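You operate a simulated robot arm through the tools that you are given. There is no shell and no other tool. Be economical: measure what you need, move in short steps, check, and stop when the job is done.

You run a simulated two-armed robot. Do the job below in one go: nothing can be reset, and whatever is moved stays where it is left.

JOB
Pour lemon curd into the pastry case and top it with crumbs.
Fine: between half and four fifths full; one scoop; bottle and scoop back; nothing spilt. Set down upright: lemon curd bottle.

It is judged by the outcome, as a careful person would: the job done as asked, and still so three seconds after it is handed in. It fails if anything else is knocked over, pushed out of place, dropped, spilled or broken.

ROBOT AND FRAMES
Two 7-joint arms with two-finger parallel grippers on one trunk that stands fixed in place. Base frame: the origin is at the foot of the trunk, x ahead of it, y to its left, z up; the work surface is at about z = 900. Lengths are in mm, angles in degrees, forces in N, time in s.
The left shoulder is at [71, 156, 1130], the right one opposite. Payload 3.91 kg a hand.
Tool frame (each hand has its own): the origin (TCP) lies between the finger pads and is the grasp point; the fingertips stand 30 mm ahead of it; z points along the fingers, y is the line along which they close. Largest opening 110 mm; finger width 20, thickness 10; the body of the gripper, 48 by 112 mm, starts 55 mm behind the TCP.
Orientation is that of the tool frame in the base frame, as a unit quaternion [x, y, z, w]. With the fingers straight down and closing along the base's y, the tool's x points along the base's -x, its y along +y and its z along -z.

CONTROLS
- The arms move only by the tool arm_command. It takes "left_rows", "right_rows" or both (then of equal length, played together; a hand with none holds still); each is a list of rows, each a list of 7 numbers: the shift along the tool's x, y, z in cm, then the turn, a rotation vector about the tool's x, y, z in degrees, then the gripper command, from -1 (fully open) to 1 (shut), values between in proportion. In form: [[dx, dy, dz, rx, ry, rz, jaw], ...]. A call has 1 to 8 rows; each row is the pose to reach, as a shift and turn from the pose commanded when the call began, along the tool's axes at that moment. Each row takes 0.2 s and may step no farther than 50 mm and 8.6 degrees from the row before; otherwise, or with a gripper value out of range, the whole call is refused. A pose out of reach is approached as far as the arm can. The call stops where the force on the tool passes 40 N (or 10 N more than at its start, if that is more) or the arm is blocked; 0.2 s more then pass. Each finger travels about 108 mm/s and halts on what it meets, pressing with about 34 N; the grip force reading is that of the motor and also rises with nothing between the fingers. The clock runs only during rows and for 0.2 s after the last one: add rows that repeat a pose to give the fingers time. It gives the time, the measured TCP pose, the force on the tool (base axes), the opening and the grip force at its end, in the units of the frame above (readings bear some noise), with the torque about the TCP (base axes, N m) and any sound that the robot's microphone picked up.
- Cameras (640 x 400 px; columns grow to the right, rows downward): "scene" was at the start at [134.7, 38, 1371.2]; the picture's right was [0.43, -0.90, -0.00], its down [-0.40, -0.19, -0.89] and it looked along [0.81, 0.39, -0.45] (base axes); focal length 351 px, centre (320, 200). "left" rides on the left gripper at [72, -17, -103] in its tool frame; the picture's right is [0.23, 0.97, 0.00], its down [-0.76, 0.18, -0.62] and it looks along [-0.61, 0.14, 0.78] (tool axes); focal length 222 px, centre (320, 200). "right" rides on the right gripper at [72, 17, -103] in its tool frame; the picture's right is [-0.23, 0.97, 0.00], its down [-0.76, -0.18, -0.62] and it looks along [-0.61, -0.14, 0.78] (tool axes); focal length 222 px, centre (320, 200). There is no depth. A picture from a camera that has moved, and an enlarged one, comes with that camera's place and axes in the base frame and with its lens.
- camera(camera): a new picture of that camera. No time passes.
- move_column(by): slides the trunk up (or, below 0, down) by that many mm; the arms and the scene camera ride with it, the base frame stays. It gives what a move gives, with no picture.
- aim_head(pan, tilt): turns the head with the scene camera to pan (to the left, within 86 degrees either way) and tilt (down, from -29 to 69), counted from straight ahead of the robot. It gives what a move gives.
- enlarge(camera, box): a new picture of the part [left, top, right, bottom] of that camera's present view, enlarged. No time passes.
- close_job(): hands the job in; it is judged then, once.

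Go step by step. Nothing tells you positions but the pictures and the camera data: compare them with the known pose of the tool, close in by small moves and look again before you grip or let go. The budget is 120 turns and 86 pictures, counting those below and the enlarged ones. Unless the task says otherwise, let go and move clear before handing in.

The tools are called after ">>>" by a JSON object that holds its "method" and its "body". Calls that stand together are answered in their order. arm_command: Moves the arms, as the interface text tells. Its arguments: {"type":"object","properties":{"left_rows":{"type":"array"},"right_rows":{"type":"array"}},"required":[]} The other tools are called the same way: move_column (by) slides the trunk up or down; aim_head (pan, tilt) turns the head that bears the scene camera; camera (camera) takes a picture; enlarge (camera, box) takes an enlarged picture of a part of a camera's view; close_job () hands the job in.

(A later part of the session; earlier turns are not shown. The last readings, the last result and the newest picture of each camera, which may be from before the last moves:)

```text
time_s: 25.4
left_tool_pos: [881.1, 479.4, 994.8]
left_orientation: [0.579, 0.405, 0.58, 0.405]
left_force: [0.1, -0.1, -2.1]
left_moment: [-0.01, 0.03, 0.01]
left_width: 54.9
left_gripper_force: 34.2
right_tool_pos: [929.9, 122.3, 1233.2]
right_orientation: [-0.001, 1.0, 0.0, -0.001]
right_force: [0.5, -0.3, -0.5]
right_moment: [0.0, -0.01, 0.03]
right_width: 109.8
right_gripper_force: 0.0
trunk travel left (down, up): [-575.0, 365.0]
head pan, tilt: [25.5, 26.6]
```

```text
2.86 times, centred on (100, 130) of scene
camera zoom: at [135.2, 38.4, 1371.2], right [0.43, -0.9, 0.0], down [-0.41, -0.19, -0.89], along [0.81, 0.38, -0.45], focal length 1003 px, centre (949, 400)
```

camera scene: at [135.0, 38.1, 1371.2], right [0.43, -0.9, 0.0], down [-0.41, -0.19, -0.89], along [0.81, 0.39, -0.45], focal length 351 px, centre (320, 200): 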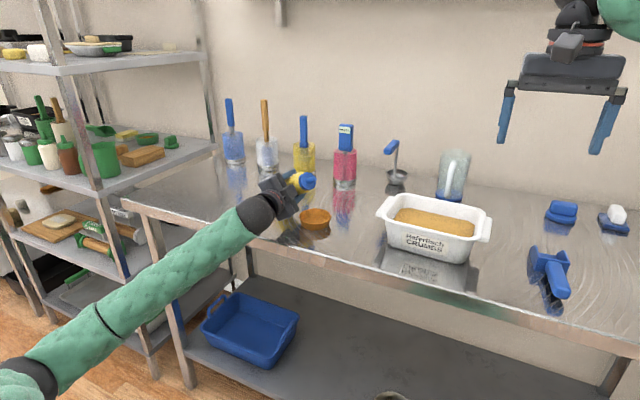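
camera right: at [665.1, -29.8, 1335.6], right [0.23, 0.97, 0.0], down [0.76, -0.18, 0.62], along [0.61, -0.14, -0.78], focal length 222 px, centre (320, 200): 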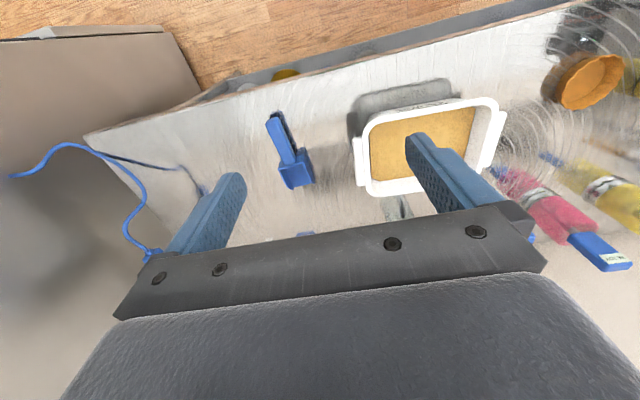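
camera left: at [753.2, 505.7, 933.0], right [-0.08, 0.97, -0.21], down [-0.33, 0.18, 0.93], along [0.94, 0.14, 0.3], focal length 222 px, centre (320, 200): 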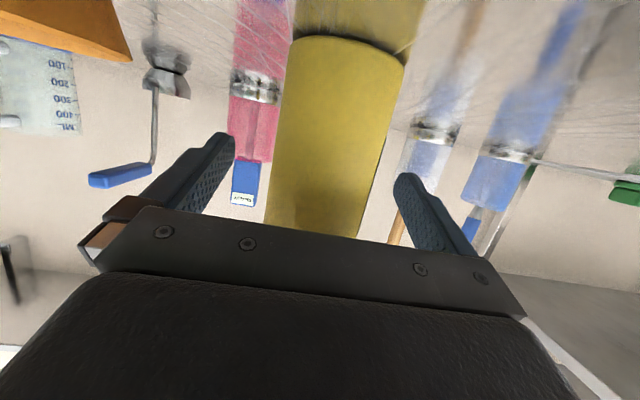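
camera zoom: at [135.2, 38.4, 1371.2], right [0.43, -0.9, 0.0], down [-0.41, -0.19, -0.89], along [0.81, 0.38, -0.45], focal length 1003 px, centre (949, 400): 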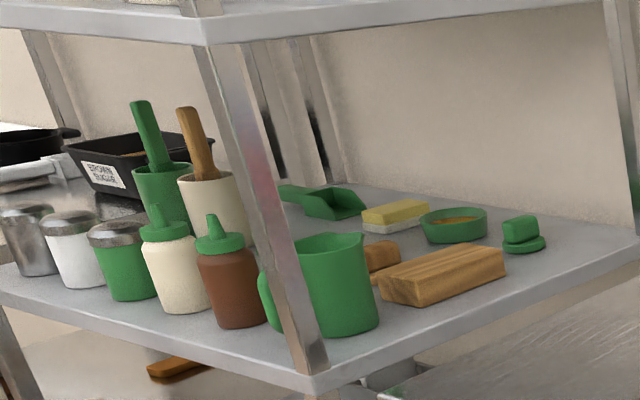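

The other bottles on the shelf are white and brown, so the yellow "…RD" bottle is the only one that can be the lemon curd. I'm returning the right camera to its good viewing spot and tipping further.

>>> {"method": "arm_command", "body": {"right_rows": [[4.5, 0, 0, 0, 0, 0, -1], [9, 0, 0, 0, 0, 0, -1], [13.5, 0, 0, 0, 0, 0, -1], [17, 0, 0, 0, 0, 0, -1], [19, 0, 0, 0, 0, 0, -1]]}}

>>> {"method": "arm_command", "body": {"left_rows": [[-0.2, 0.6, 0, 0, 0, 5, 1], [-0.3, 1.1, 0, 0, 0, 10, 1]]}}

>>> {"method": "enlarge", "body": {"camera": "right", "box": [480, 20, 640, 160]}}

```text
time_s: 26.6
left_tool_pos: [880.5, 479.9, 996.9]
left_orientation: [0.579, 0.406, 0.579, 0.406]
left_force: [-0.3, -0.3, -2.5]
left_moment: [-0.04, -0.03, 0.01]
left_width: 54.9
left_gripper_force: 34.2
right_tool_pos: [737.7, 122.6, 1232.9]
right_orientation: [0.0, 1.0, 0.0, 0.0]
right_force: [0.4, -0.6, 0.0]
right_moment: [-0.01, 0.0, -0.01]
right_width: 109.9
right_gripper_force: 0.0
trunk travel left (down, up): [-575.0, 365.0]
head pan, tilt: [25.5, 26.6]
```

```text
time_s: 27.2
left_tool_pos: [881.2, 473.3, 1005.2]
left_orientation: [0.612, 0.354, 0.612, 0.354]
left_force: [-0.2, 0.0, -2.5]
left_moment: [0.02, -0.02, -0.01]
left_width: 55.0
left_gripper_force: 34.0
right_tool_pos: [739.3, 123.8, 1233.3]
right_orientation: [-0.001, 1.0, -0.001, 0.0]
right_force: [-0.5, 0.5, 0.0]
right_moment: [0.03, 0.05, 0.0]
right_width: 110.3
right_gripper_force: 0.1
trunk travel left (down, up): [-575.0, 365.0]
head pan, tilt: [25.5, 26.6]
```

```text
2.86 times, centred on (560, 90) of right
camera zoom: at [665.9, 140.3, 1337.1], right [0.23, 0.97, 0.0], down [0.76, -0.18, 0.62], along [0.61, -0.14, -0.78], focal length 635 px, centre (-366, 514)
```

zoom: 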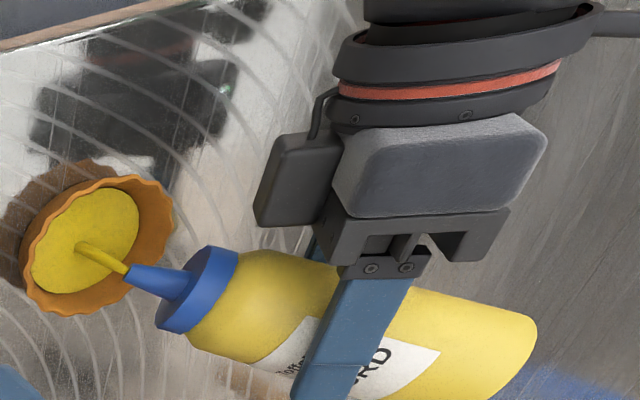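

Curd is flowing right into the case centre. I'm holding briefly and checking the level.

>>> {"method": "arm_command", "body": {"left_rows": [[0, 0, 0, 0, 0, 0, 1]]}}

>>> {"method": "enlarge", "body": {"camera": "right", "box": [480, 40, 560, 100]}}

```text
time_s: 27.6
left_tool_pos: [880.7, 473.2, 1005.3]
left_orientation: [0.613, 0.354, 0.612, 0.353]
left_force: [-0.7, -0.2, -2.7]
left_moment: [0.0, 0.03, 0.0]
left_width: 54.8
left_gripper_force: 34.1
right_tool_pos: [738.6, 123.7, 1233.4]
right_orientation: [0.0, 1.0, 0.0, 0.0]
right_force: [-0.1, 0.5, 1.3]
right_moment: [0.01, -0.01, -0.01]
right_width: 110.2
right_gripper_force: 0.1
trunk travel left (down, up): [-575.0, 365.0]
head pan, tilt: [25.5, 26.6]
```

```text
6.67 times, centred on (520, 70) of right
camera zoom: at [665.9, 140.4, 1337.2], right [0.23, 0.97, 0.0], down [0.76, -0.18, 0.62], along [0.61, -0.14, -0.78], focal length 1481 px, centre (-1013, 1067)
```

zoom: 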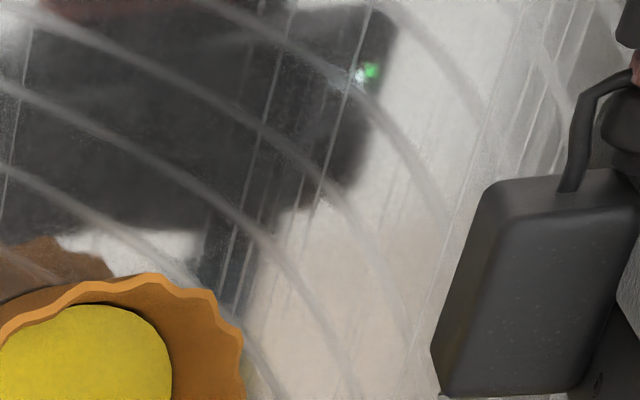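

>>> {"method": "enlarge", "body": {"camera": "right", "box": [445, 75, 535, 135]}}

>>> {"method": "enlarge", "body": {"camera": "scene", "box": [280, 190, 350, 240]}}

```text
6.67 times, centred on (490, 105) of right
camera zoom: at [665.9, 140.4, 1337.2], right [0.23, 0.97, 0.0], down [0.76, -0.18, 0.62], along [0.61, -0.14, -0.78], focal length 1481 px, centre (-813, 833)
```

zoom: 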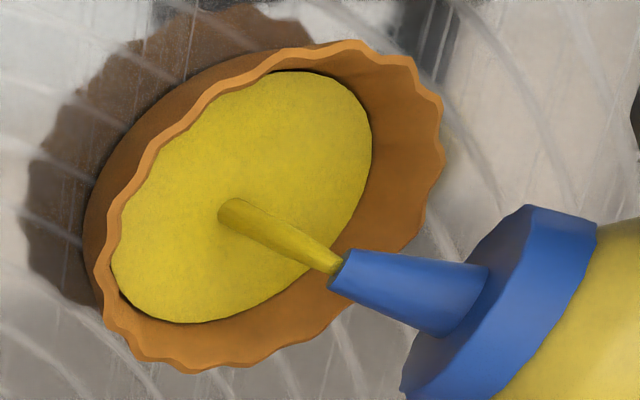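

```text
8.00 times, centred on (315, 215) of scene
camera zoom: at [135.0, 38.2, 1371.2], right [0.43, -0.9, 0.0], down [-0.41, -0.19, -0.89], along [0.81, 0.39, -0.45], focal length 2808 px, centre (360, 80)
```

zoom: 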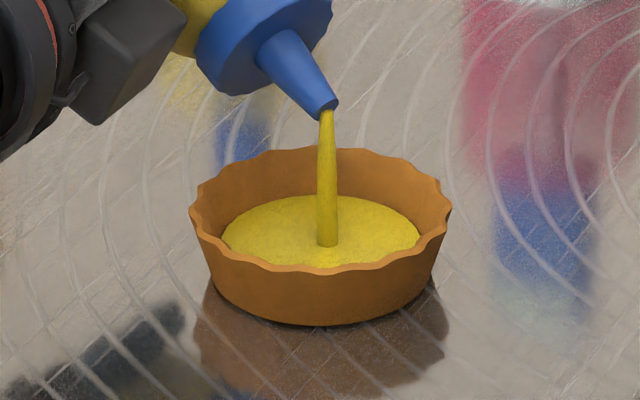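

The level looks like about 40%. I'll do another brief hold and measure again.

>>> {"method": "arm_command", "body": {"left_rows": [[0, 0, 0, 0, 0, 0, 1]]}}

>>> {"method": "enlarge", "body": {"camera": "scene", "box": [280, 190, 350, 240]}}

```text
time_s: 28.0
left_tool_pos: [882.3, 472.9, 1005.0]
left_orientation: [0.612, 0.353, 0.612, 0.355]
left_force: [0.6, 0.0, -2.9]
left_moment: [0.0, 0.03, -0.04]
left_width: 54.7
left_gripper_force: 34.3
right_tool_pos: [738.6, 125.2, 1234.6]
right_orientation: [0.0, 1.0, -0.001, 0.0]
right_force: [-0.6, -0.1, 0.1]
right_moment: [-0.02, -0.01, 0.0]
right_width: 109.8
right_gripper_force: 0.1
trunk travel left (down, up): [-575.0, 365.0]
head pan, tilt: [25.5, 26.6]
```

```text
8.00 times, centred on (315, 215) of scene
camera zoom: at [135.0, 38.2, 1371.2], right [0.43, -0.9, 0.0], down [-0.41, -0.19, -0.89], along [0.81, 0.39, -0.45], focal length 2808 px, centre (360, 80)
```

zoom: 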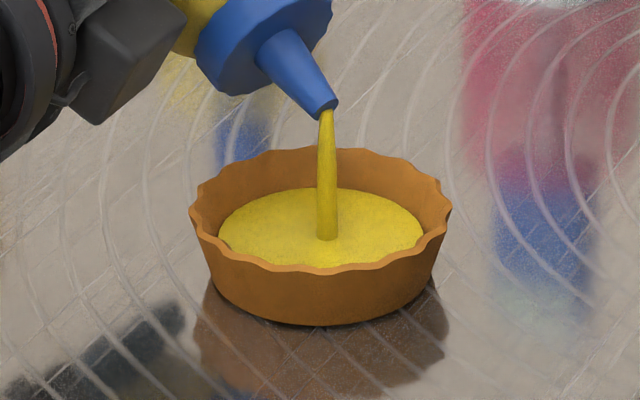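

It's now about half full, gaining roughly 12% per 0.4 s. One short hold and then tipping back should end around two thirds.

>>> {"method": "arm_command", "body": {"left_rows": [[0, 0, 0, 0, 0, 0, 1], [0.4, -0.2, 0, 0, 0, -8, 1], [0.8, -0.4, 0, 0, 0, -16, 1], [1, -0.5, 0, 0, 0, -24, 1], [1, -0.5, 0, 0, 0, -32, 1], [1, -0.5, 0, 0, 0, -40, 1], [1, -0.5, 0, 0, 0, -48, 1]]}}

>>> {"method": "enlarge", "body": {"camera": "scene", "box": [280, 190, 350, 240]}}

```text
time_s: 29.6
left_tool_pos: [881.1, 484.4, 1006.3]
left_orientation: [0.414, 0.573, 0.416, 0.572]
left_force: [0.8, 0.7, -1.9]
left_moment: [-0.01, 0.0, -0.03]
left_width: 54.8
left_gripper_force: 34.2
right_tool_pos: [738.6, 124.2, 1232.6]
right_orientation: [0.001, 1.0, 0.001, -0.001]
right_force: [0.0, 0.1, 0.4]
right_moment: [0.01, 0.0, 0.01]
right_width: 110.1
right_gripper_force: 0.2
trunk travel left (down, up): [-575.0, 365.0]
head pan, tilt: [25.5, 26.6]
```

```text
8.00 times, centred on (315, 215) of scene
camera zoom: at [135.2, 38.3, 1371.2], right [0.43, -0.9, 0.0], down [-0.41, -0.19, -0.89], along [0.81, 0.39, -0.45], focal length 2808 px, centre (360, 80)
```

zoom: 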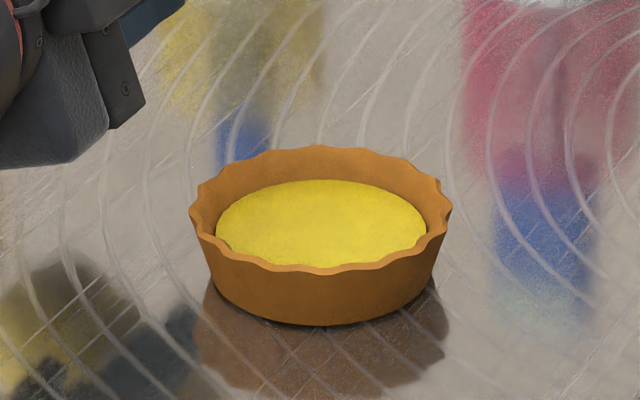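

That's about two thirds full, the stream has stopped and the table is clean. I'm taking the bottle back, unrolling it as it moves left.

>>> {"method": "arm_command", "body": {"left_rows": [[0.6, 1.0, 0, 0, 0, -8.5, 1], [1.5, 1.8, 0, 0, 0, -17, 1], [2.4, 2.6, 0, 0, 0, -25.5, 1], [3.3, 3.4, 0, 0, 0, -34, 1], [4.2, 4, 0, 0, 0, -42.5, 1], [5, 4.6, 0, 0, 0, -51, 1], [6, 5, 0, 0, 0, -59.5, 1], [6.7, 5.3, 0, 0, 0, -68, 1]]}}

>>> {"method": "arm_command", "body": {"left_rows": [[0, 0.5, 0, 0, 0, -4, 1], [0, 1.5, 0, 0, 0, -4, 1], [0, 2.5, 0, 0, 0, -4, 1], [0, 3.0, 0, 0, 0, -4, 1]]}}

>>> {"method": "camera", "body": {"camera": "scene"}}

```text
time_s: 31.4
left_tool_pos: [881.2, 564.3, 1034.7]
left_orientation: [0.024, 0.707, 0.024, 0.706]
left_force: [-0.7, -0.4, -2.5]
left_moment: [-0.02, -0.01, -0.01]
left_width: 54.9
left_gripper_force: 34.1
right_tool_pos: [738.7, 123.3, 1233.3]
right_orientation: [0.0, 1.0, 0.001, -0.001]
right_force: [-0.4, 0.0, -0.4]
right_moment: [0.01, -0.02, -0.03]
right_width: 110.1
right_gripper_force: 0.0
trunk travel left (down, up): [-575.0, 365.0]
head pan, tilt: [25.5, 26.6]
```

```text
time_s: 32.4
left_tool_pos: [880.6, 595.2, 1037.0]
left_orientation: [0.0, 0.708, -0.001, 0.707]
left_force: [-0.2, -0.1, -2.0]
left_moment: [-0.03, 0.01, 0.0]
left_width: 54.8
left_gripper_force: 33.9
right_tool_pos: [738.9, 125.4, 1233.6]
right_orientation: [0.0, 1.0, 0.0, 0.0]
right_force: [0.6, 0.1, 0.9]
right_moment: [0.01, -0.02, 0.01]
right_width: 110.2
right_gripper_force: 0.0
trunk travel left (down, up): [-575.0, 365.0]
head pan, tilt: [25.5, 26.6]
```

```text
40 pictures are left
camera scene: at [134.9, 38.3, 1371.2], right [0.43, -0.9, 0.0], down [-0.41, -0.19, -0.89], along [0.81, 0.39, -0.45], focal length 351 px, centre (320, 200)
```

scene: 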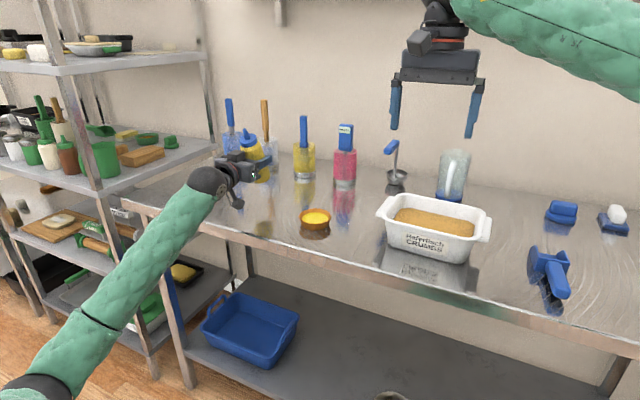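

>>> {"method": "arm_command", "body": {"left_rows": [[0.5, 0.2, -0.7, 0, 5, 0, 1], [1.2, 0.4, -1.4, 0, 10, 0, 1], [2, 0.6, -2.0, 0, 15, 0, 1], [3, 0.6, -2.2, 0, 20, 0, 1], [4, 0.6, -2.2, 0, 20, 0, 1], [5, 0.6, -2.2, 0, 20, 0, 1], [5.8, 0.6, -2.2, 0, 20, 0, 1], [5.8, 0.6, -2.2, 0, 20, 0, 1]]}}

>>> {"method": "enlarge", "body": {"camera": "scene", "box": [190, 120, 300, 230]}}

```text
time_s: 34.2
left_tool_pos: [858.9, 600.4, 978.7]
left_orientation: [0.0, 0.819, 0.001, 0.573]
left_force: [-0.9, 0.1, -3.0]
left_moment: [0.01, 0.0, 0.0]
left_width: 54.4
left_gripper_force: 34.5
right_tool_pos: [739.1, 123.4, 1233.5]
right_orientation: [0.0, 1.0, 0.0, 0.0]
right_force: [-0.2, -0.1, 0.0]
right_moment: [-0.03, -0.01, -0.01]
right_width: 110.3
right_gripper_force: 0.0
trunk travel left (down, up): [-575.0, 365.0]
head pan, tilt: [25.5, 26.6]
```

```text
3.64 times, centred on (245, 175) of scene
camera zoom: at [134.9, 38.2, 1371.2], right [0.43, -0.9, 0.0], down [-0.41, -0.19, -0.89], along [0.81, 0.39, -0.45], focal length 1276 px, centre (593, 291)
```

zoom: 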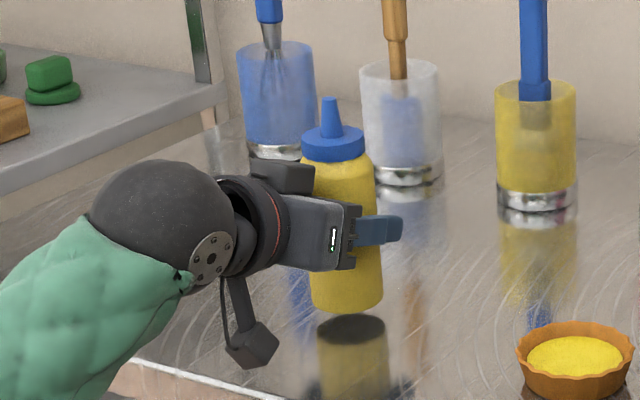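

Upright and about 12 mm above the table at its original spot. Lowering until contact.

>>> {"method": "arm_command", "body": {"left_rows": [[0.5, 0, 0.18, 0, 0, 0, 1], [0.9, 0, 0.33, 0, 0, 0, 1], [1.1, 0, 0.4, 0, 0, 0, 1], [1.15, 0, 0.42, 0, 0, 0, 1]]}}

```text
time_s: 35.2
left_tool_pos: [858.2, 600.8, 967.4]
left_orientation: [0.0, 0.819, 0.0, 0.574]
left_force: [0.5, 0.8, 0.9]
left_moment: [0.0, -0.01, 0.04]
left_width: 54.9
left_gripper_force: 33.9
right_tool_pos: [738.0, 122.8, 1233.2]
right_orientation: [0.0, 1.0, 0.0, 0.0]
right_force: [-0.4, -0.2, -0.8]
right_moment: [0.0, 0.01, -0.01]
right_width: 110.0
right_gripper_force: 0.0
trunk travel left (down, up): [-575.0, 365.0]
head pan, tilt: [25.5, 26.6]
```

The table carries it now. I'm opening slowly and backing away.

>>> {"method": "arm_command", "body": {"left_rows": [[0, 0, 0, 0, 0, 0, -0.1], [0, 0, 0, 0, 0, 0, -0.5], [0, 0, 0, 0, 0, 0, -1], [0, 0, -3, 0, 0, 0, -1], [0, 0, -7.5, 0, 0, 0, -1], [0, 0, -12, 0, 0, 0, -1], [0, 0, -16.5, 0, 0, 0, -1], [0, 0, -20, 0, 0, 0, -1]]}}

>>> {"method": "enlarge", "body": {"camera": "scene", "box": [200, 90, 360, 250]}}

```text
time_s: 37.0
left_tool_pos: [672.5, 600.0, 1035.5]
left_orientation: [0.002, 0.819, -0.001, 0.574]
left_force: [0.0, 0.8, 0.4]
left_moment: [-0.04, -0.01, 0.07]
left_width: 110.3
left_gripper_force: 0.1
right_tool_pos: [737.5, 123.6, 1234.0]
right_orientation: [0.001, 1.0, 0.0, 0.0]
right_force: [-0.6, 0.7, 0.5]
right_moment: [0.0, 0.0, 0.02]
right_width: 110.0
right_gripper_force: 0.1
trunk travel left (down, up): [-575.0, 365.0]
head pan, tilt: [25.5, 26.6]
```

```text
2.50 times, centred on (280, 170) of scene
camera zoom: at [134.3, 38.0, 1371.3], right [0.43, -0.9, 0.0], down [-0.4, -0.19, -0.89], along [0.81, 0.38, -0.45], focal length 878 px, centre (420, 275)
```

zoom: 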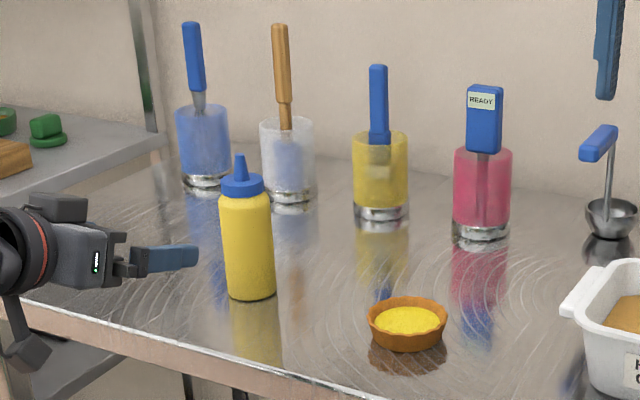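

The bottle stands back at its original spot and the case is clean. Next is the scoop: I'm moving the right hand behind the handle with the fingers tilted forward 40°.

>>> {"method": "arm_command", "body": {"right_rows": [[0, -4.4, 0, 0, -5, 0, -1], [0, -8.8, 1, 0, -10, 0, -1], [0, -13.2, 3, 0, -15, 0, -1], [0, -17.6, 5, 0, -20, 0, -1], [0, -22, 8, 0, -26, 0, -1], [0, -26.4, 11, 0, -33, 0, -1], [0, -26.4, 15, 0, -40, 0, -1]]}}

>>> {"method": "camera", "body": {"camera": "right"}}

>>> {"method": "enlarge", "body": {"camera": "scene", "box": [460, 180, 640, 330]}}

```text
refused: row 5 steps farther than a row can; nothing moved
```

```text
37 pictures are left
camera right: at [665.3, 139.8, 1337.7], right [0.23, 0.97, 0.0], down [0.76, -0.18, 0.62], along [0.61, -0.14, -0.78], focal length 222 px, centre (320, 200)
```

right: 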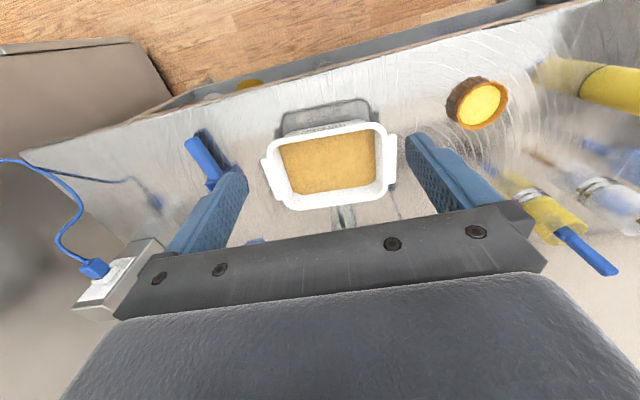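

```text
2.67 times, centred on (550, 255) of scene
camera zoom: at [134.3, 38.0, 1371.3], right [0.43, -0.9, 0.0], down [-0.4, -0.19, -0.89], along [0.81, 0.38, -0.45], focal length 936 px, centre (-293, 53)
```

zoom: 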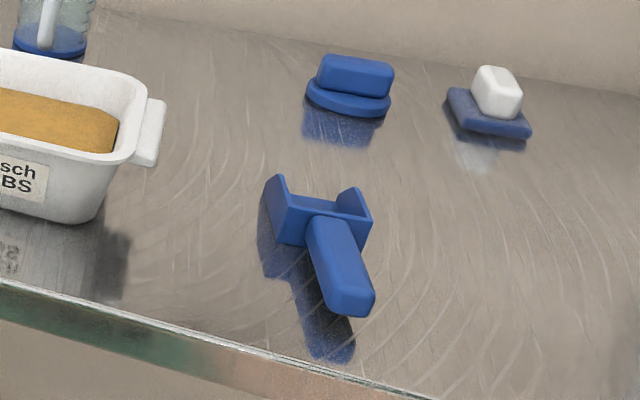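

>>> {"method": "arm_command", "body": {"right_rows": [[0, -4.4, 0, 0, -6, 0, -1], [0, -8.8, 1, 0, -12, 0, -1], [0, -13.2, 2.5, 0, -18, 0, -1], [0, -17.6, 4.5, 0, -24, 0, -1], [0, -22, 6.5, 0, -30, 0, -1], [0, -25.5, 9, 0, -35, 0, -1], [0, -26.4, 12, 0, -40, 0, -1]]}}

>>> {"method": "camera", "body": {"camera": "right"}}

>>> {"method": "enlarge", "body": {"camera": "scene", "box": [460, 140, 640, 330]}}

```text
time_s: 38.6
left_tool_pos: [673.2, 599.6, 1036.7]
left_orientation: [0.0, 0.82, 0.0, 0.573]
left_force: [-0.2, 0.1, 0.2]
left_moment: [0.0, 0.02, -0.03]
left_width: 109.8
left_gripper_force: 0.1
right_tool_pos: [738.1, -140.5, 1111.4]
right_orientation: [0.0, 0.939, 0.0, 0.343]
right_force: [0.2, 0.4, -0.2]
right_moment: [0.01, 0.01, 0.02]
right_width: 110.1
right_gripper_force: 0.1
trunk travel left (down, up): [-575.0, 365.0]
head pan, tilt: [25.5, 26.6]
```

```text
35 pictures are left
camera right: at [615.6, -124.3, 1143.7], right [0.17, 0.97, 0.15], down [0.18, -0.18, 0.97], along [0.97, -0.14, -0.21], focal length 222 px, centre (320, 200)
```

right: 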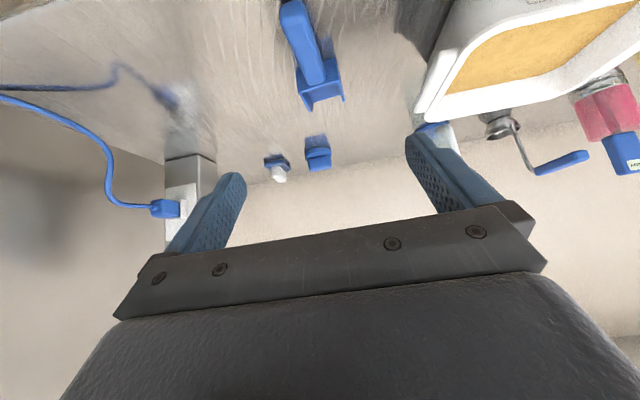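

```text
2.11 times, centred on (550, 235) of scene
camera zoom: at [135.0, 37.8, 1371.3], right [0.43, -0.9, 0.0], down [-0.41, -0.19, -0.89], along [0.81, 0.39, -0.45], focal length 739 px, centre (-164, 126)
```

zoom: 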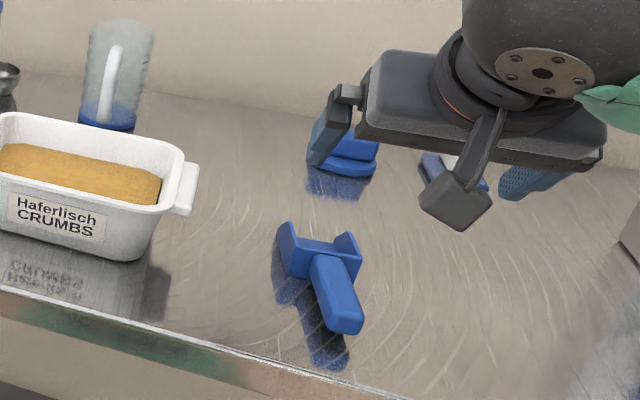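

The handle runs x≈768–855 at y≈-141.5 with its top at about 942, and the lip is at x≈960. I'm moving in to straddle the handle.

>>> {"method": "arm_command", "body": {"right_rows": [[2, 0, 3, 0, 0, 0, -1], [4, 0, 6, 0, 0, 0, -1], [5.5, -0.1, 9, 0, 0, 0, -1], [5.5, -0.1, 12, 0, 0, 0, -0.8], [5.5, -0.1, 15, 0, 0, 0, -0.6], [5.5, -0.1, 17, 0, 0, 0, -0.4], [5.5, -0.1, 18, 0, 0, 0, -0.2]]}}

>>> {"method": "camera", "body": {"camera": "right"}}

>>> {"method": "enlarge", "body": {"camera": "scene", "box": [490, 200, 620, 330]}}

```text
time_s: 40.2
left_tool_pos: [674.1, 600.3, 1036.5]
left_orientation: [0.0, 0.819, 0.0, 0.574]
left_force: [0.6, 0.1, -0.4]
left_moment: [0.0, -0.01, -0.01]
left_width: 110.0
left_gripper_force: 0.1
right_tool_pos: [813.0, -141.0, 938.3]
right_orientation: [0.0, 0.94, 0.001, 0.342]
right_force: [-0.1, -1.1, -0.3]
right_moment: [-0.03, -0.04, 0.0]
right_width: 66.0
right_gripper_force: 0.0
trunk travel left (down, up): [-575.0, 365.0]
head pan, tilt: [25.5, 26.6]
```

```text
33 pictures are left
camera right: at [690.1, -124.3, 972.2], right [0.17, 0.97, 0.15], down [0.18, -0.18, 0.97], along [0.97, -0.14, -0.21], focal length 222 px, centre (320, 200)
```

right: 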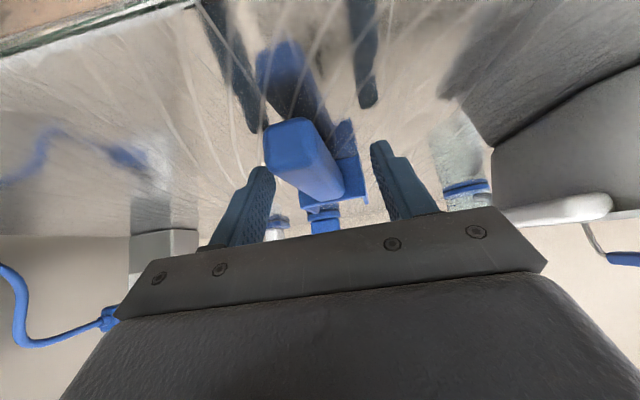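

```text
3.08 times, centred on (555, 265) of scene
camera zoom: at [134.8, 37.9, 1371.2], right [0.43, -0.9, 0.0], down [-0.41, -0.19, -0.89], along [0.81, 0.39, -0.45], focal length 1080 px, centre (-403, 0)
```

zoom: 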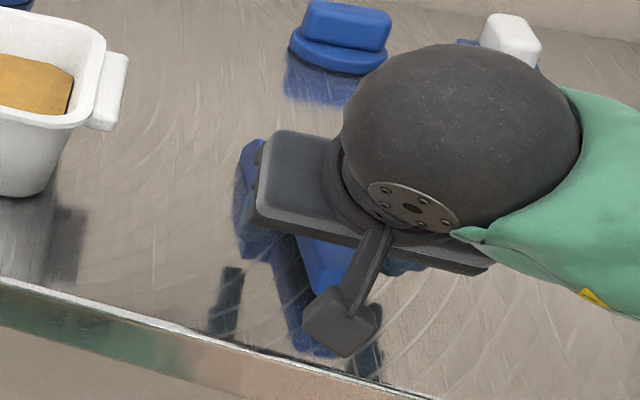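

The handle is centred between the fingers; closing on it and lifting slightly.

>>> {"method": "arm_command", "body": {"right_rows": [[0, 0, 0, 0, 0, 0, 0.2], [0, 0, 0, 0, 0, 0, 0.5], [0, 0, 0, 0, 0, 0, 1], [0, 0, 0, 0, 0, 0, 1], [-0.3, 0, -0.4, 0, 0, 0, 1], [-1.3, 0, -1.5, 0, 0, 0, 1], [-2.6, 0, -3.1, 0, 0, 0, 1], [-2.6, 0, -3.1, 0, 0, 0, 1]]}}

>>> {"method": "enlarge", "body": {"camera": "scene", "box": [490, 180, 620, 310]}}

>>> {"method": "camera", "body": {"camera": "right"}}

```text
time_s: 42.0
left_tool_pos: [674.0, 600.5, 1035.6]
left_orientation: [0.0, 0.819, 0.0, 0.574]
left_force: [0.6, -0.5, -0.1]
left_moment: [0.04, -0.02, 0.0]
left_width: 109.9
left_gripper_force: 0.2
right_tool_pos: [812.3, -140.3, 978.5]
right_orientation: [0.0, 0.94, 0.0, 0.342]
right_force: [-0.9, 0.6, -0.7]
right_moment: [0.02, 0.08, -0.01]
right_width: 26.3
right_gripper_force: 33.7
trunk travel left (down, up): [-575.0, 365.0]
head pan, tilt: [25.5, 26.6]
```

```text
3.08 times, centred on (555, 245) of scene
camera zoom: at [135.0, 37.7, 1371.2], right [0.43, -0.9, 0.0], down [-0.41, -0.19, -0.89], along [0.81, 0.39, -0.45], focal length 1080 px, centre (-403, 62)
```

zoom: 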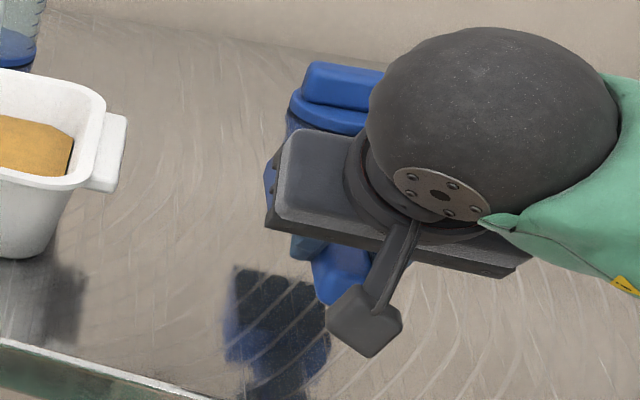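

```text
30 pictures are left
camera right: at [690.1, -123.9, 1012.6], right [0.17, 0.97, 0.15], down [0.18, -0.18, 0.97], along [0.97, -0.14, -0.21], focal length 222 px, centre (320, 200)
```

right: 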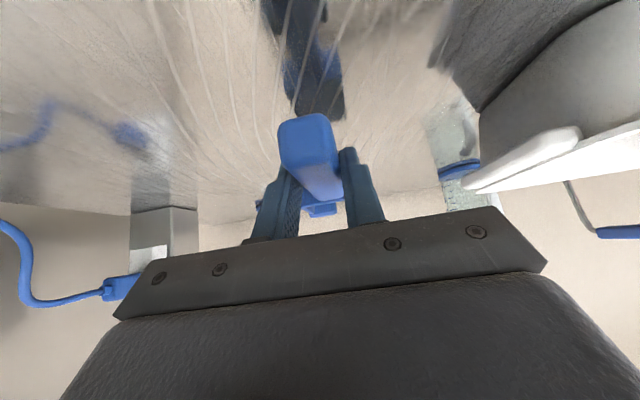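

The scoop is firmly held (26 mm) and off the table. I'm carrying it high over to the crumb tub while pitching its nose down.

>>> {"method": "arm_command", "body": {"right_rows": [[-2.9, 0, -3.4, 0, 0, 0, 1], [-5.8, 0, -6.9, 0, 0, 0, 1], [-8.7, 0, -10.3, 0, 0, 0, 1], [-9.6, 3, -11.5, 0, 8, 0, 1], [-9.6, 7.5, -11.5, 0, 16, 0, 1], [-9.6, 12, -11.5, 0, 24, 0, 1], [-9.6, 16.5, -11.5, 0, 32, 0, 1], [-9.6, 21, -11.5, 0, 40, 0, 1]]}}

>>> {"method": "camera", "body": {"camera": "scene"}}

>>> {"method": "camera", "body": {"camera": "right"}}

```text
time_s: 43.8
left_tool_pos: [674.3, 600.6, 1034.2]
left_orientation: [0.0, 0.819, -0.001, 0.573]
left_force: [1.2, -1.1, -0.7]
left_moment: [-0.01, -0.01, -0.05]
left_width: 109.9
left_gripper_force: 0.1
right_tool_pos: [808.1, 68.5, 1126.5]
right_orientation: [0.001, 1.0, -0.001, -0.001]
right_force: [-0.4, 0.1, -1.2]
right_moment: [-0.04, 0.08, -0.02]
right_width: 26.4
right_gripper_force: 33.8
trunk travel left (down, up): [-575.0, 365.0]
head pan, tilt: [25.5, 26.6]
```

```text
29 pictures are left
camera scene: at [135.3, 39.8, 1371.0], right [0.43, -0.9, 0.0], down [-0.41, -0.19, -0.89], along [0.81, 0.38, -0.45], focal length 351 px, centre (320, 200)
```

scene: 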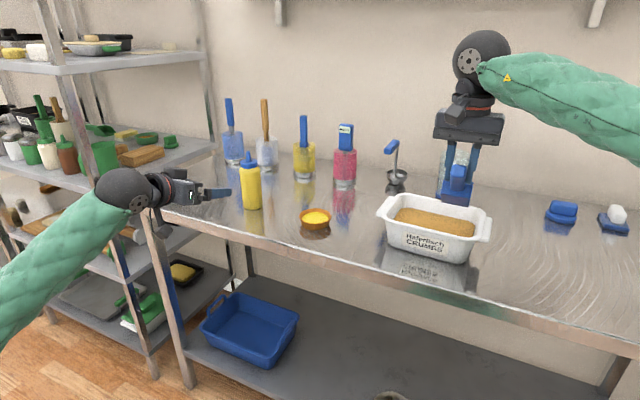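

```text
28 pictures are left
camera right: at [736.2, 86.3, 1231.2], right [0.23, 0.97, 0.0], down [0.76, -0.18, 0.62], along [0.6, -0.14, -0.78], focal length 222 px, centre (320, 200)
```

right: 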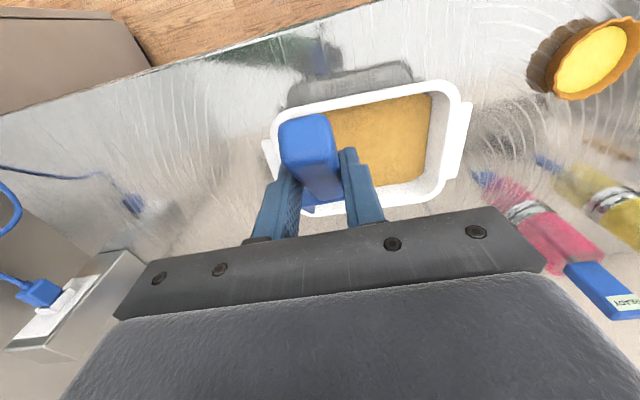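

The scoop hangs nose-down over the tub. I'm shifting it to the tub centre and plunging the lip about 18 mm into the crumbs.

>>> {"method": "arm_command", "body": {"right_rows": [[1.4, 2, 0.5, 0, 0, 0, 1], [2.8, 4.05, 1.75, 0, 0, 0, 1], [2.6, 4.05, 4.0, 0, 0, 0, 1], [2.4, 4.05, 6.2, 0, 0, 0, 1], [2.4, 4.05, 6.55, 0, 0, 0, 1]]}}

>>> {"method": "enlarge", "body": {"camera": "scene", "box": [365, 120, 505, 270]}}

```text
time_s: 45.0
left_tool_pos: [673.2, 599.3, 1036.4]
left_orientation: [0.0, 0.819, 0.0, 0.574]
left_force: [-0.4, -0.2, 0.5]
left_moment: [-0.01, 0.0, -0.01]
left_width: 109.7
left_gripper_force: 0.2
right_tool_pos: [785.4, 108.1, 1063.3]
right_orientation: [0.0, 1.0, 0.0, 0.001]
right_force: [0.3, -0.4, -1.9]
right_moment: [0.02, 0.05, 0.03]
right_width: 26.4
right_gripper_force: 33.9
trunk travel left (down, up): [-575.0, 365.0]
head pan, tilt: [25.5, 26.6]
```

```text
2.67 times, centred on (435, 195) of scene
camera zoom: at [134.6, 38.0, 1371.3], right [0.43, -0.9, 0.0], down [-0.4, -0.19, -0.89], along [0.81, 0.39, -0.45], focal length 936 px, centre (13, 213)
```

zoom: 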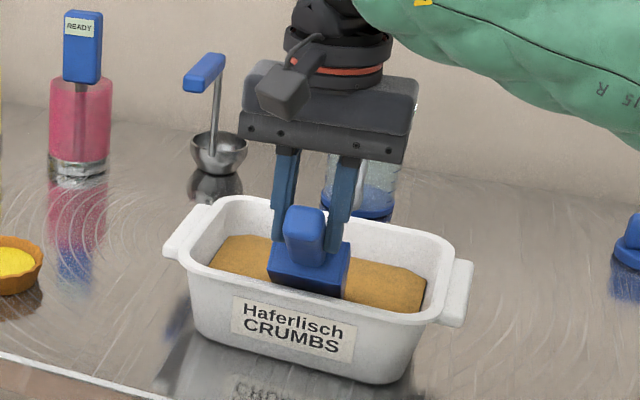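

No resistance and the scoop is in the crumbs. Now I'll sweep forward, level out and lift.

>>> {"method": "arm_command", "body": {"right_rows": [[-0.8, 0, 1.0, 0, -4, 0, 1], [-1.2, 0, 1.9, 0, -9, 0, 1], [-1.4, 0, 2.6, 0, -14, 0, 1], [-1.6, 0, 3.3, 0, -20, 0, 1], [-1.0, 0, 3.6, 0, -28, 0, 1], [-0.4, 0, 2.4, 0, -36, 0, 1], [0, 0, 0.2, 0, -44, 0, 1], [0, 0, -2.5, 0, -44, 0, 1]]}}

>>> {"method": "enlarge", "body": {"camera": "scene", "box": [365, 120, 505, 270]}}

>>> {"method": "camera", "body": {"camera": "right"}}

```text
time_s: 46.8
left_tool_pos: [672.7, 600.5, 1035.8]
left_orientation: [0.0, 0.819, 0.0, 0.573]
left_force: [-1.2, 0.2, -0.3]
left_moment: [-0.01, 0.0, -0.01]
left_width: 110.2
left_gripper_force: 0.1
right_tool_pos: [786.2, 110.4, 1087.4]
right_orientation: [0.0, 0.927, 0.0, 0.376]
right_force: [-0.1, 0.7, -0.8]
right_moment: [-0.03, 0.11, 0.01]
right_width: 26.5
right_gripper_force: 34.1
trunk travel left (down, up): [-575.0, 365.0]
head pan, tilt: [25.5, 26.6]
```

```text
2.67 times, centred on (435, 195) of scene
camera zoom: at [134.2, 38.5, 1371.2], right [0.43, -0.9, 0.0], down [-0.4, -0.19, -0.89], along [0.81, 0.39, -0.45], focal length 936 px, centre (13, 213)
```

zoom: 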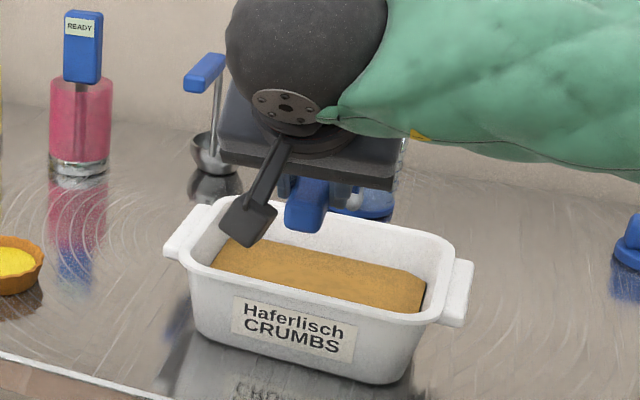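

```text
25 pictures are left
camera right: at [662.0, 127.6, 1112.0], right [0.16, 0.97, 0.16], down [0.11, -0.18, 0.98], along [0.98, -0.14, -0.14], focal length 222 px, centre (320, 200)
```

right: 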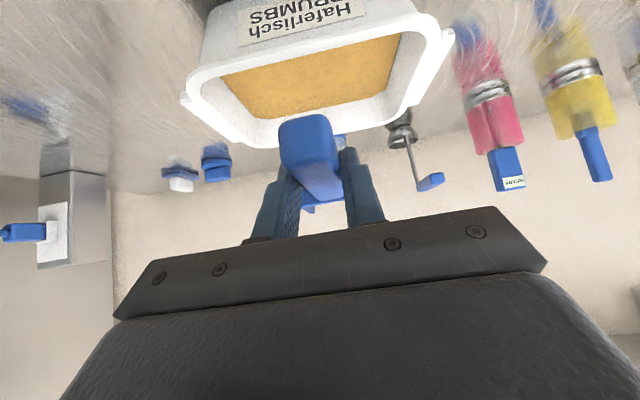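

The scoop's contents are hidden by the hand. I'm raising it a little and yawing it 45° toward the case, which I need anyway, so the head becomes visible.

>>> {"method": "arm_command", "body": {"right_rows": [[-0.7, 0, -0.7, -5.2, 0, -5.4, 1], [-1.4, 1, -1.5, -10.4, 0, -10.8, 1], [-2.1, 2, -2.2, -15.6, 0, -16.2, 1], [-2.1, 3, -2.2, -20.8, 0, -21.6, 1], [-2.1, 4, -2.2, -26.1, 0, -27, 1], [-2.1, 5, -2.2, -31.3, 0, -32.4, 1]]}}

>>> {"method": "enlarge", "body": {"camera": "scene", "box": [330, 90, 490, 220]}}

```text
time_s: 48.2
left_tool_pos: [673.7, 599.8, 1036.3]
left_orientation: [-0.001, 0.819, 0.001, 0.574]
left_force: [0.1, 0.0, -0.3]
left_moment: [0.02, -0.04, 0.0]
left_width: 109.8
left_gripper_force: 0.0
right_tool_pos: [787.1, 158.6, 1117.9]
right_orientation: [-0.355, 0.856, 0.144, 0.346]
right_force: [-0.1, -0.3, -1.4]
right_moment: [-0.09, 0.07, 0.0]
right_width: 26.4
right_gripper_force: 33.7
trunk travel left (down, up): [-575.0, 365.0]
head pan, tilt: [25.5, 26.6]
```

```text
3.08 times, centred on (410, 155) of scene
camera zoom: at [135.2, 38.2, 1371.2], right [0.43, -0.9, 0.0], down [-0.41, -0.19, -0.89], along [0.81, 0.39, -0.45], focal length 1080 px, centre (43, 338)
```

zoom: 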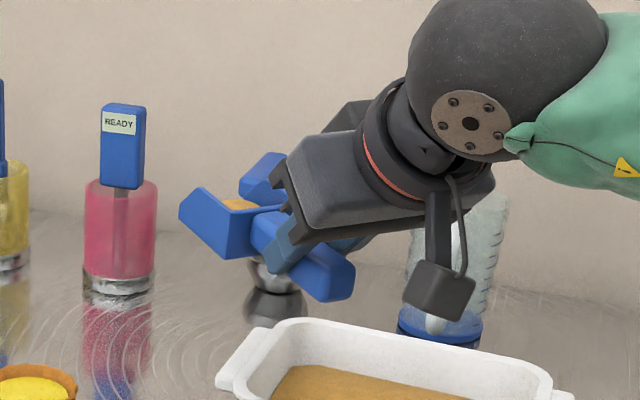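

Crumbs are in the scoop; zooming in to judge how many.

>>> {"method": "enlarge", "body": {"camera": "scene", "box": [360, 135, 430, 190]}}

```text
7.27 times, centred on (395, 162) of scene
camera zoom: at [135.2, 38.2, 1371.2], right [0.43, -0.9, 0.0], down [-0.41, -0.19, -0.89], along [0.81, 0.39, -0.45], focal length 2553 px, centre (-226, 473)
```

zoom: 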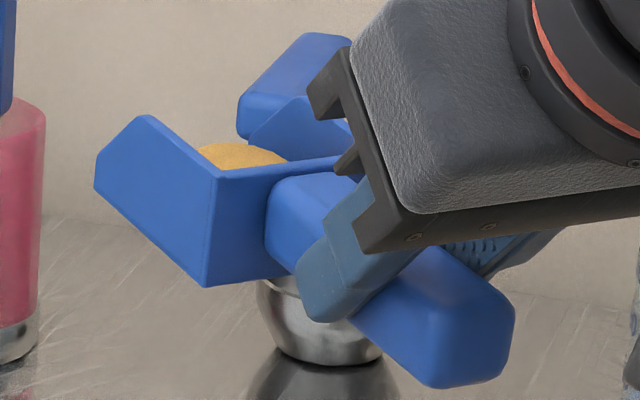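

There's a moderate dome of crumbs at the back of the scoop. I'm carrying it level to just beside and above the case.

>>> {"method": "arm_command", "body": {"right_rows": [[-0.1, 2.5, 1.0, 0, 1, 0, 1], [-0.2, 5, 3, 0, 2, 0, 1], [-0.3, 7.5, 5, 0, 3, 0, 1], [-0.4, 10, 7.2, 0, 4, 0, 1], [-0.5, 12.4, 9.5, 0, 4, 0, 1]]}}

>>> {"method": "enlarge", "body": {"camera": "scene", "box": [260, 130, 400, 260]}}

>>> {"method": "camera", "body": {"camera": "right"}}

```text
time_s: 49.4
left_tool_pos: [674.1, 600.2, 1035.4]
left_orientation: [0.0, 0.819, -0.001, 0.574]
left_force: [0.0, 0.4, -0.1]
left_moment: [0.01, 0.0, -0.01]
left_width: 110.0
left_gripper_force: 0.1
right_tool_pos: [749.4, 296.7, 1052.6]
right_orientation: [-0.36, 0.868, 0.13, 0.316]
right_force: [0.5, 0.5, -2.0]
right_moment: [-0.09, 0.05, -0.02]
right_width: 26.7
right_gripper_force: 34.1
trunk travel left (down, up): [-575.0, 365.0]
head pan, tilt: [25.5, 26.6]
```

```text
3.08 times, centred on (330, 195) of scene
camera zoom: at [134.9, 39.2, 1371.2], right [0.43, -0.9, 0.0], down [-0.41, -0.19, -0.89], along [0.81, 0.38, -0.45], focal length 1080 px, centre (289, 215)
```

zoom: 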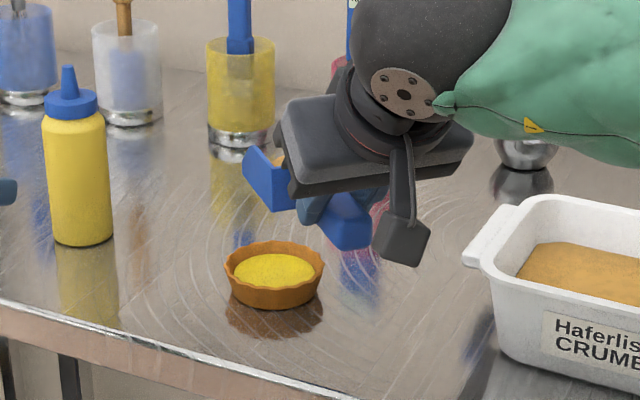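

```text
21 pictures are left
camera right: at [651.0, 221.4, 1085.9], right [-0.56, 0.81, 0.15], down [0.26, 0.0, 0.97], along [0.78, 0.58, -0.21], focal length 222 px, centre (320, 200)
```

right: 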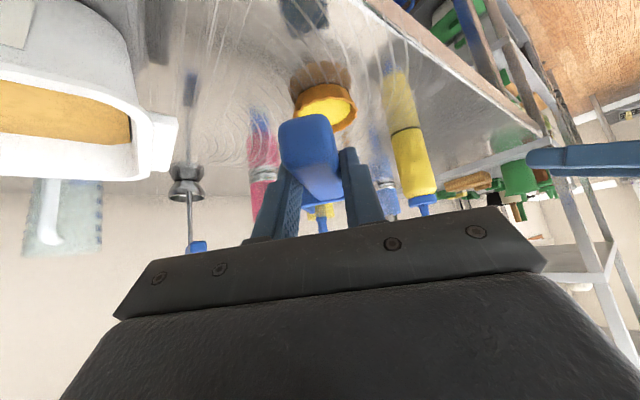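

The scoop is positioned with its lip just short of the case centre. I'm tipping gradually with the lip held about 25 mm above the rim.

>>> {"method": "arm_command", "body": {"right_rows": [[-0.2, 0, 0.04, 0, 5, 0, 1], [-0.4, 0, 0.08, 0, 10, 0, 1], [-0.93, 0, 0.91, 0, 18, 0, 1], [-1.28, 0, 2.12, 0, 25, 0, 1]]}}

>>> {"method": "enlarge", "body": {"camera": "scene", "box": [275, 160, 375, 240]}}

```text
time_s: 50.4
left_tool_pos: [673.5, 600.0, 1035.7]
left_orientation: [-0.001, 0.819, 0.0, 0.574]
left_force: [0.0, 0.6, -0.4]
left_moment: [0.0, -0.01, 0.0]
left_width: 109.9
left_gripper_force: 0.1
right_tool_pos: [765.3, 314.7, 1044.7]
right_orientation: [-0.379, 0.916, 0.05, 0.119]
right_force: [-0.7, 0.1, -2.3]
right_moment: [-0.05, 0.06, 0.01]
right_width: 26.4
right_gripper_force: 33.7
trunk travel left (down, up): [-575.0, 365.0]
head pan, tilt: [25.5, 26.6]
```

```text
5.00 times, centred on (325, 200) of scene
camera zoom: at [135.1, 38.8, 1371.1], right [0.43, -0.9, 0.0], down [-0.41, -0.19, -0.89], along [0.81, 0.38, -0.45], focal length 1755 px, centre (295, 200)
```

zoom: 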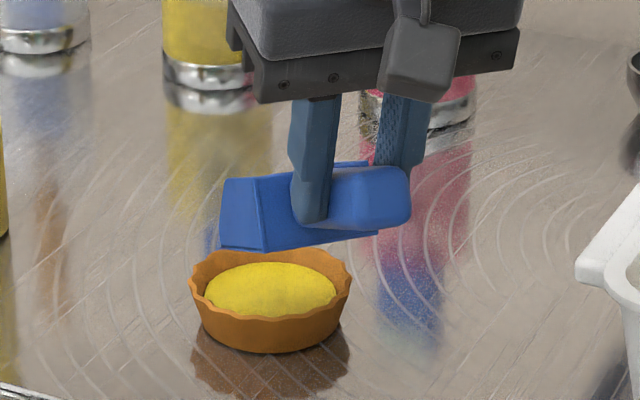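

>>> {"method": "arm_command", "body": {"right_rows": [[-0.96, 0, -0.37, 0, 5, 0, 1], [-2.03, 0, -0.9, 0, 10, 0, 1]]}}

>>> {"method": "enlarge", "body": {"camera": "scene", "box": [275, 160, 375, 240]}}

```text
time_s: 51.0
left_tool_pos: [672.6, 600.3, 1036.8]
left_orientation: [-0.001, 0.819, 0.0, 0.573]
left_force: [1.1, -0.7, -0.1]
left_moment: [-0.02, 0.0, -0.02]
left_width: 110.0
left_gripper_force: 0.2
right_tool_pos: [776.6, 324.1, 1058.0]
right_orientation: [-0.382, 0.923, 0.016, 0.039]
right_force: [0.1, -0.7, -0.8]
right_moment: [-0.03, 0.05, 0.02]
right_width: 26.3
right_gripper_force: 33.6
trunk travel left (down, up): [-575.0, 365.0]
head pan, tilt: [25.5, 26.6]
```

```text
5.00 times, centred on (325, 200) of scene
camera zoom: at [134.6, 38.4, 1371.2], right [0.43, -0.9, 0.0], down [-0.4, -0.19, -0.89], along [0.81, 0.38, -0.45], focal length 1755 px, centre (295, 200)
```

zoom: 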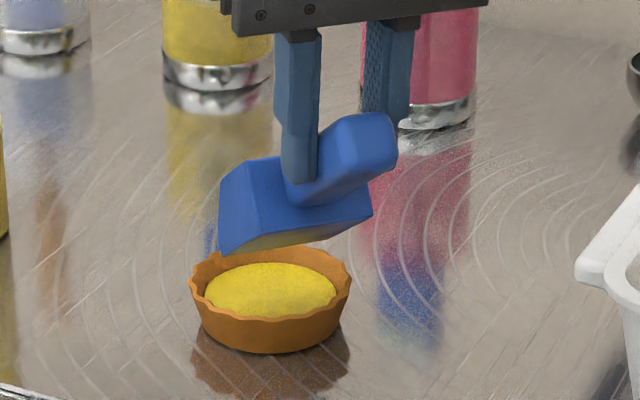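

>>> {"method": "arm_command", "body": {"right_rows": [[-1.02, 0, -0.61, 0, 5, 0, 1], [-2.1, 0, -1.12, 0, 10, 0, 1]]}}

>>> {"method": "enlarge", "body": {"camera": "scene", "box": [275, 160, 375, 240]}}

```text
time_s: 51.6
left_tool_pos: [674.6, 600.1, 1034.7]
left_orientation: [0.0, 0.819, 0.0, 0.573]
left_force: [0.1, 0.6, -0.3]
left_moment: [0.03, 0.01, 0.01]
left_width: 109.9
left_gripper_force: 0.0
right_tool_pos: [790.5, 338.5, 1073.3]
right_orientation: [-0.382, 0.923, -0.017, -0.042]
right_force: [0.4, 0.6, -1.8]
right_moment: [-0.02, 0.01, -0.01]
right_width: 26.2
right_gripper_force: 34.5
trunk travel left (down, up): [-575.0, 365.0]
head pan, tilt: [25.5, 26.6]
```

```text
5.00 times, centred on (325, 200) of scene
camera zoom: at [134.8, 38.6, 1371.2], right [0.43, -0.9, 0.0], down [-0.41, -0.19, -0.89], along [0.81, 0.38, -0.45], focal length 1755 px, centre (295, 200)
```

zoom: 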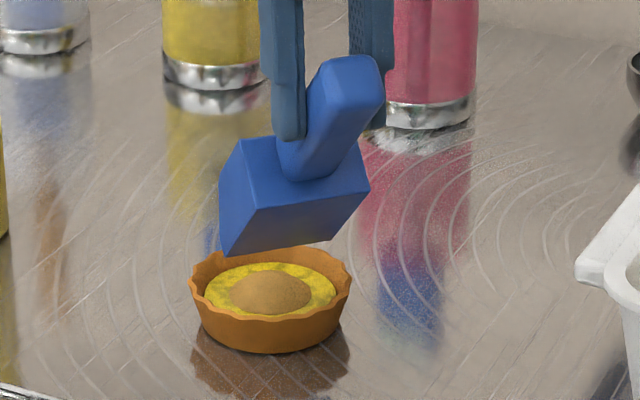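

Crumbs are now falling onto the centre of the curd. I'm holding and watching.

>>> {"method": "arm_command", "body": {"right_rows": [[0, 0, 0, 0, 0, 0, 1], [0, 0, 0, 0, 0, 0, 1]]}}

>>> {"method": "enlarge", "body": {"camera": "scene", "box": [275, 160, 375, 240]}}

```text
time_s: 52.2
left_tool_pos: [674.5, 600.3, 1035.7]
left_orientation: [0.0, 0.819, 0.0, 0.573]
left_force: [-0.3, -0.1, 0.9]
left_moment: [-0.01, 0.01, -0.02]
left_width: 109.6
left_gripper_force: 0.2
right_tool_pos: [791.4, 337.8, 1071.8]
right_orientation: [-0.382, 0.923, -0.017, -0.041]
right_force: [-0.1, -0.2, -0.8]
right_moment: [-0.06, 0.05, -0.01]
right_width: 26.6
right_gripper_force: 34.0
trunk travel left (down, up): [-575.0, 365.0]
head pan, tilt: [25.5, 26.6]
```

```text
5.00 times, centred on (325, 200) of scene
camera zoom: at [134.8, 38.1, 1371.2], right [0.43, -0.9, 0.0], down [-0.41, -0.19, -0.89], along [0.81, 0.39, -0.45], focal length 1755 px, centre (295, 200)
```

zoom: 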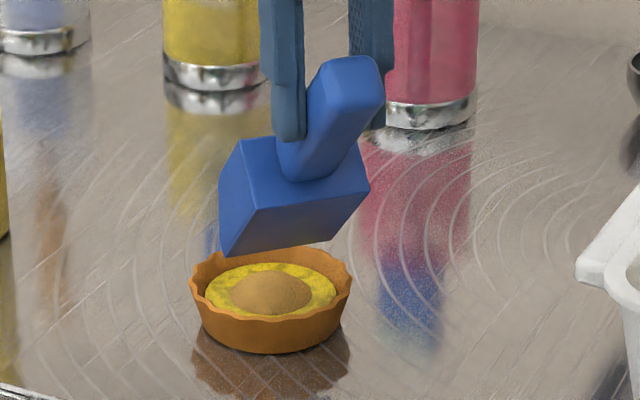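

>>> {"method": "arm_command", "body": {"right_rows": [[-1.02, 0, -0.64, 0, 5, 0, 1], [-2.09, 0, -1.16, 0, 10, 0, 1], [-3.2, 0, -1.58, 0, 15, 0, 1], [-3.2, 0, -1.58, 0, 15, 0, 1]]}}

>>> {"method": "enlarge", "body": {"camera": "scene", "box": [275, 160, 375, 240]}}

```text
time_s: 53.2
left_tool_pos: [672.9, 601.2, 1036.5]
left_orientation: [-0.002, 0.819, 0.002, 0.574]
left_force: [0.0, -0.4, 0.2]
left_moment: [-0.01, 0.01, 0.03]
left_width: 110.1
left_gripper_force: 0.0
right_tool_pos: [807.3, 353.0, 1083.8]
right_orientation: [-0.377, 0.91, -0.067, -0.16]
right_force: [-0.5, -0.5, -1.3]
right_moment: [-0.02, 0.0, -0.03]
right_width: 26.6
right_gripper_force: 34.0
right hand out of reach, approached as far as the arm can: row 3, 4
trunk travel left (down, up): [-575.0, 365.0]
head pan, tilt: [25.5, 26.6]
```

```text
5.00 times, centred on (325, 200) of scene
camera zoom: at [134.6, 38.3, 1371.3], right [0.43, -0.9, 0.0], down [-0.4, -0.19, -0.89], along [0.81, 0.39, -0.45], focal length 1755 px, centre (295, 200)
```

zoom: 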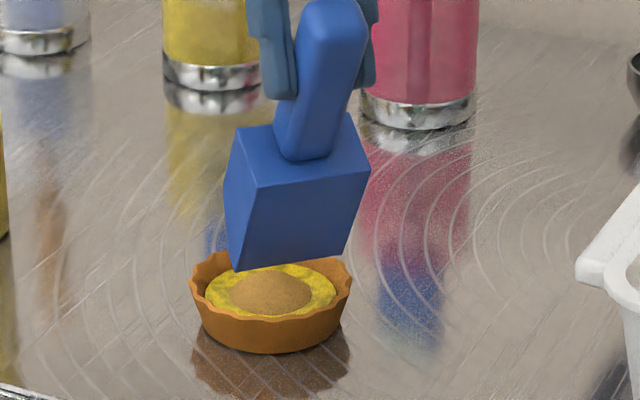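

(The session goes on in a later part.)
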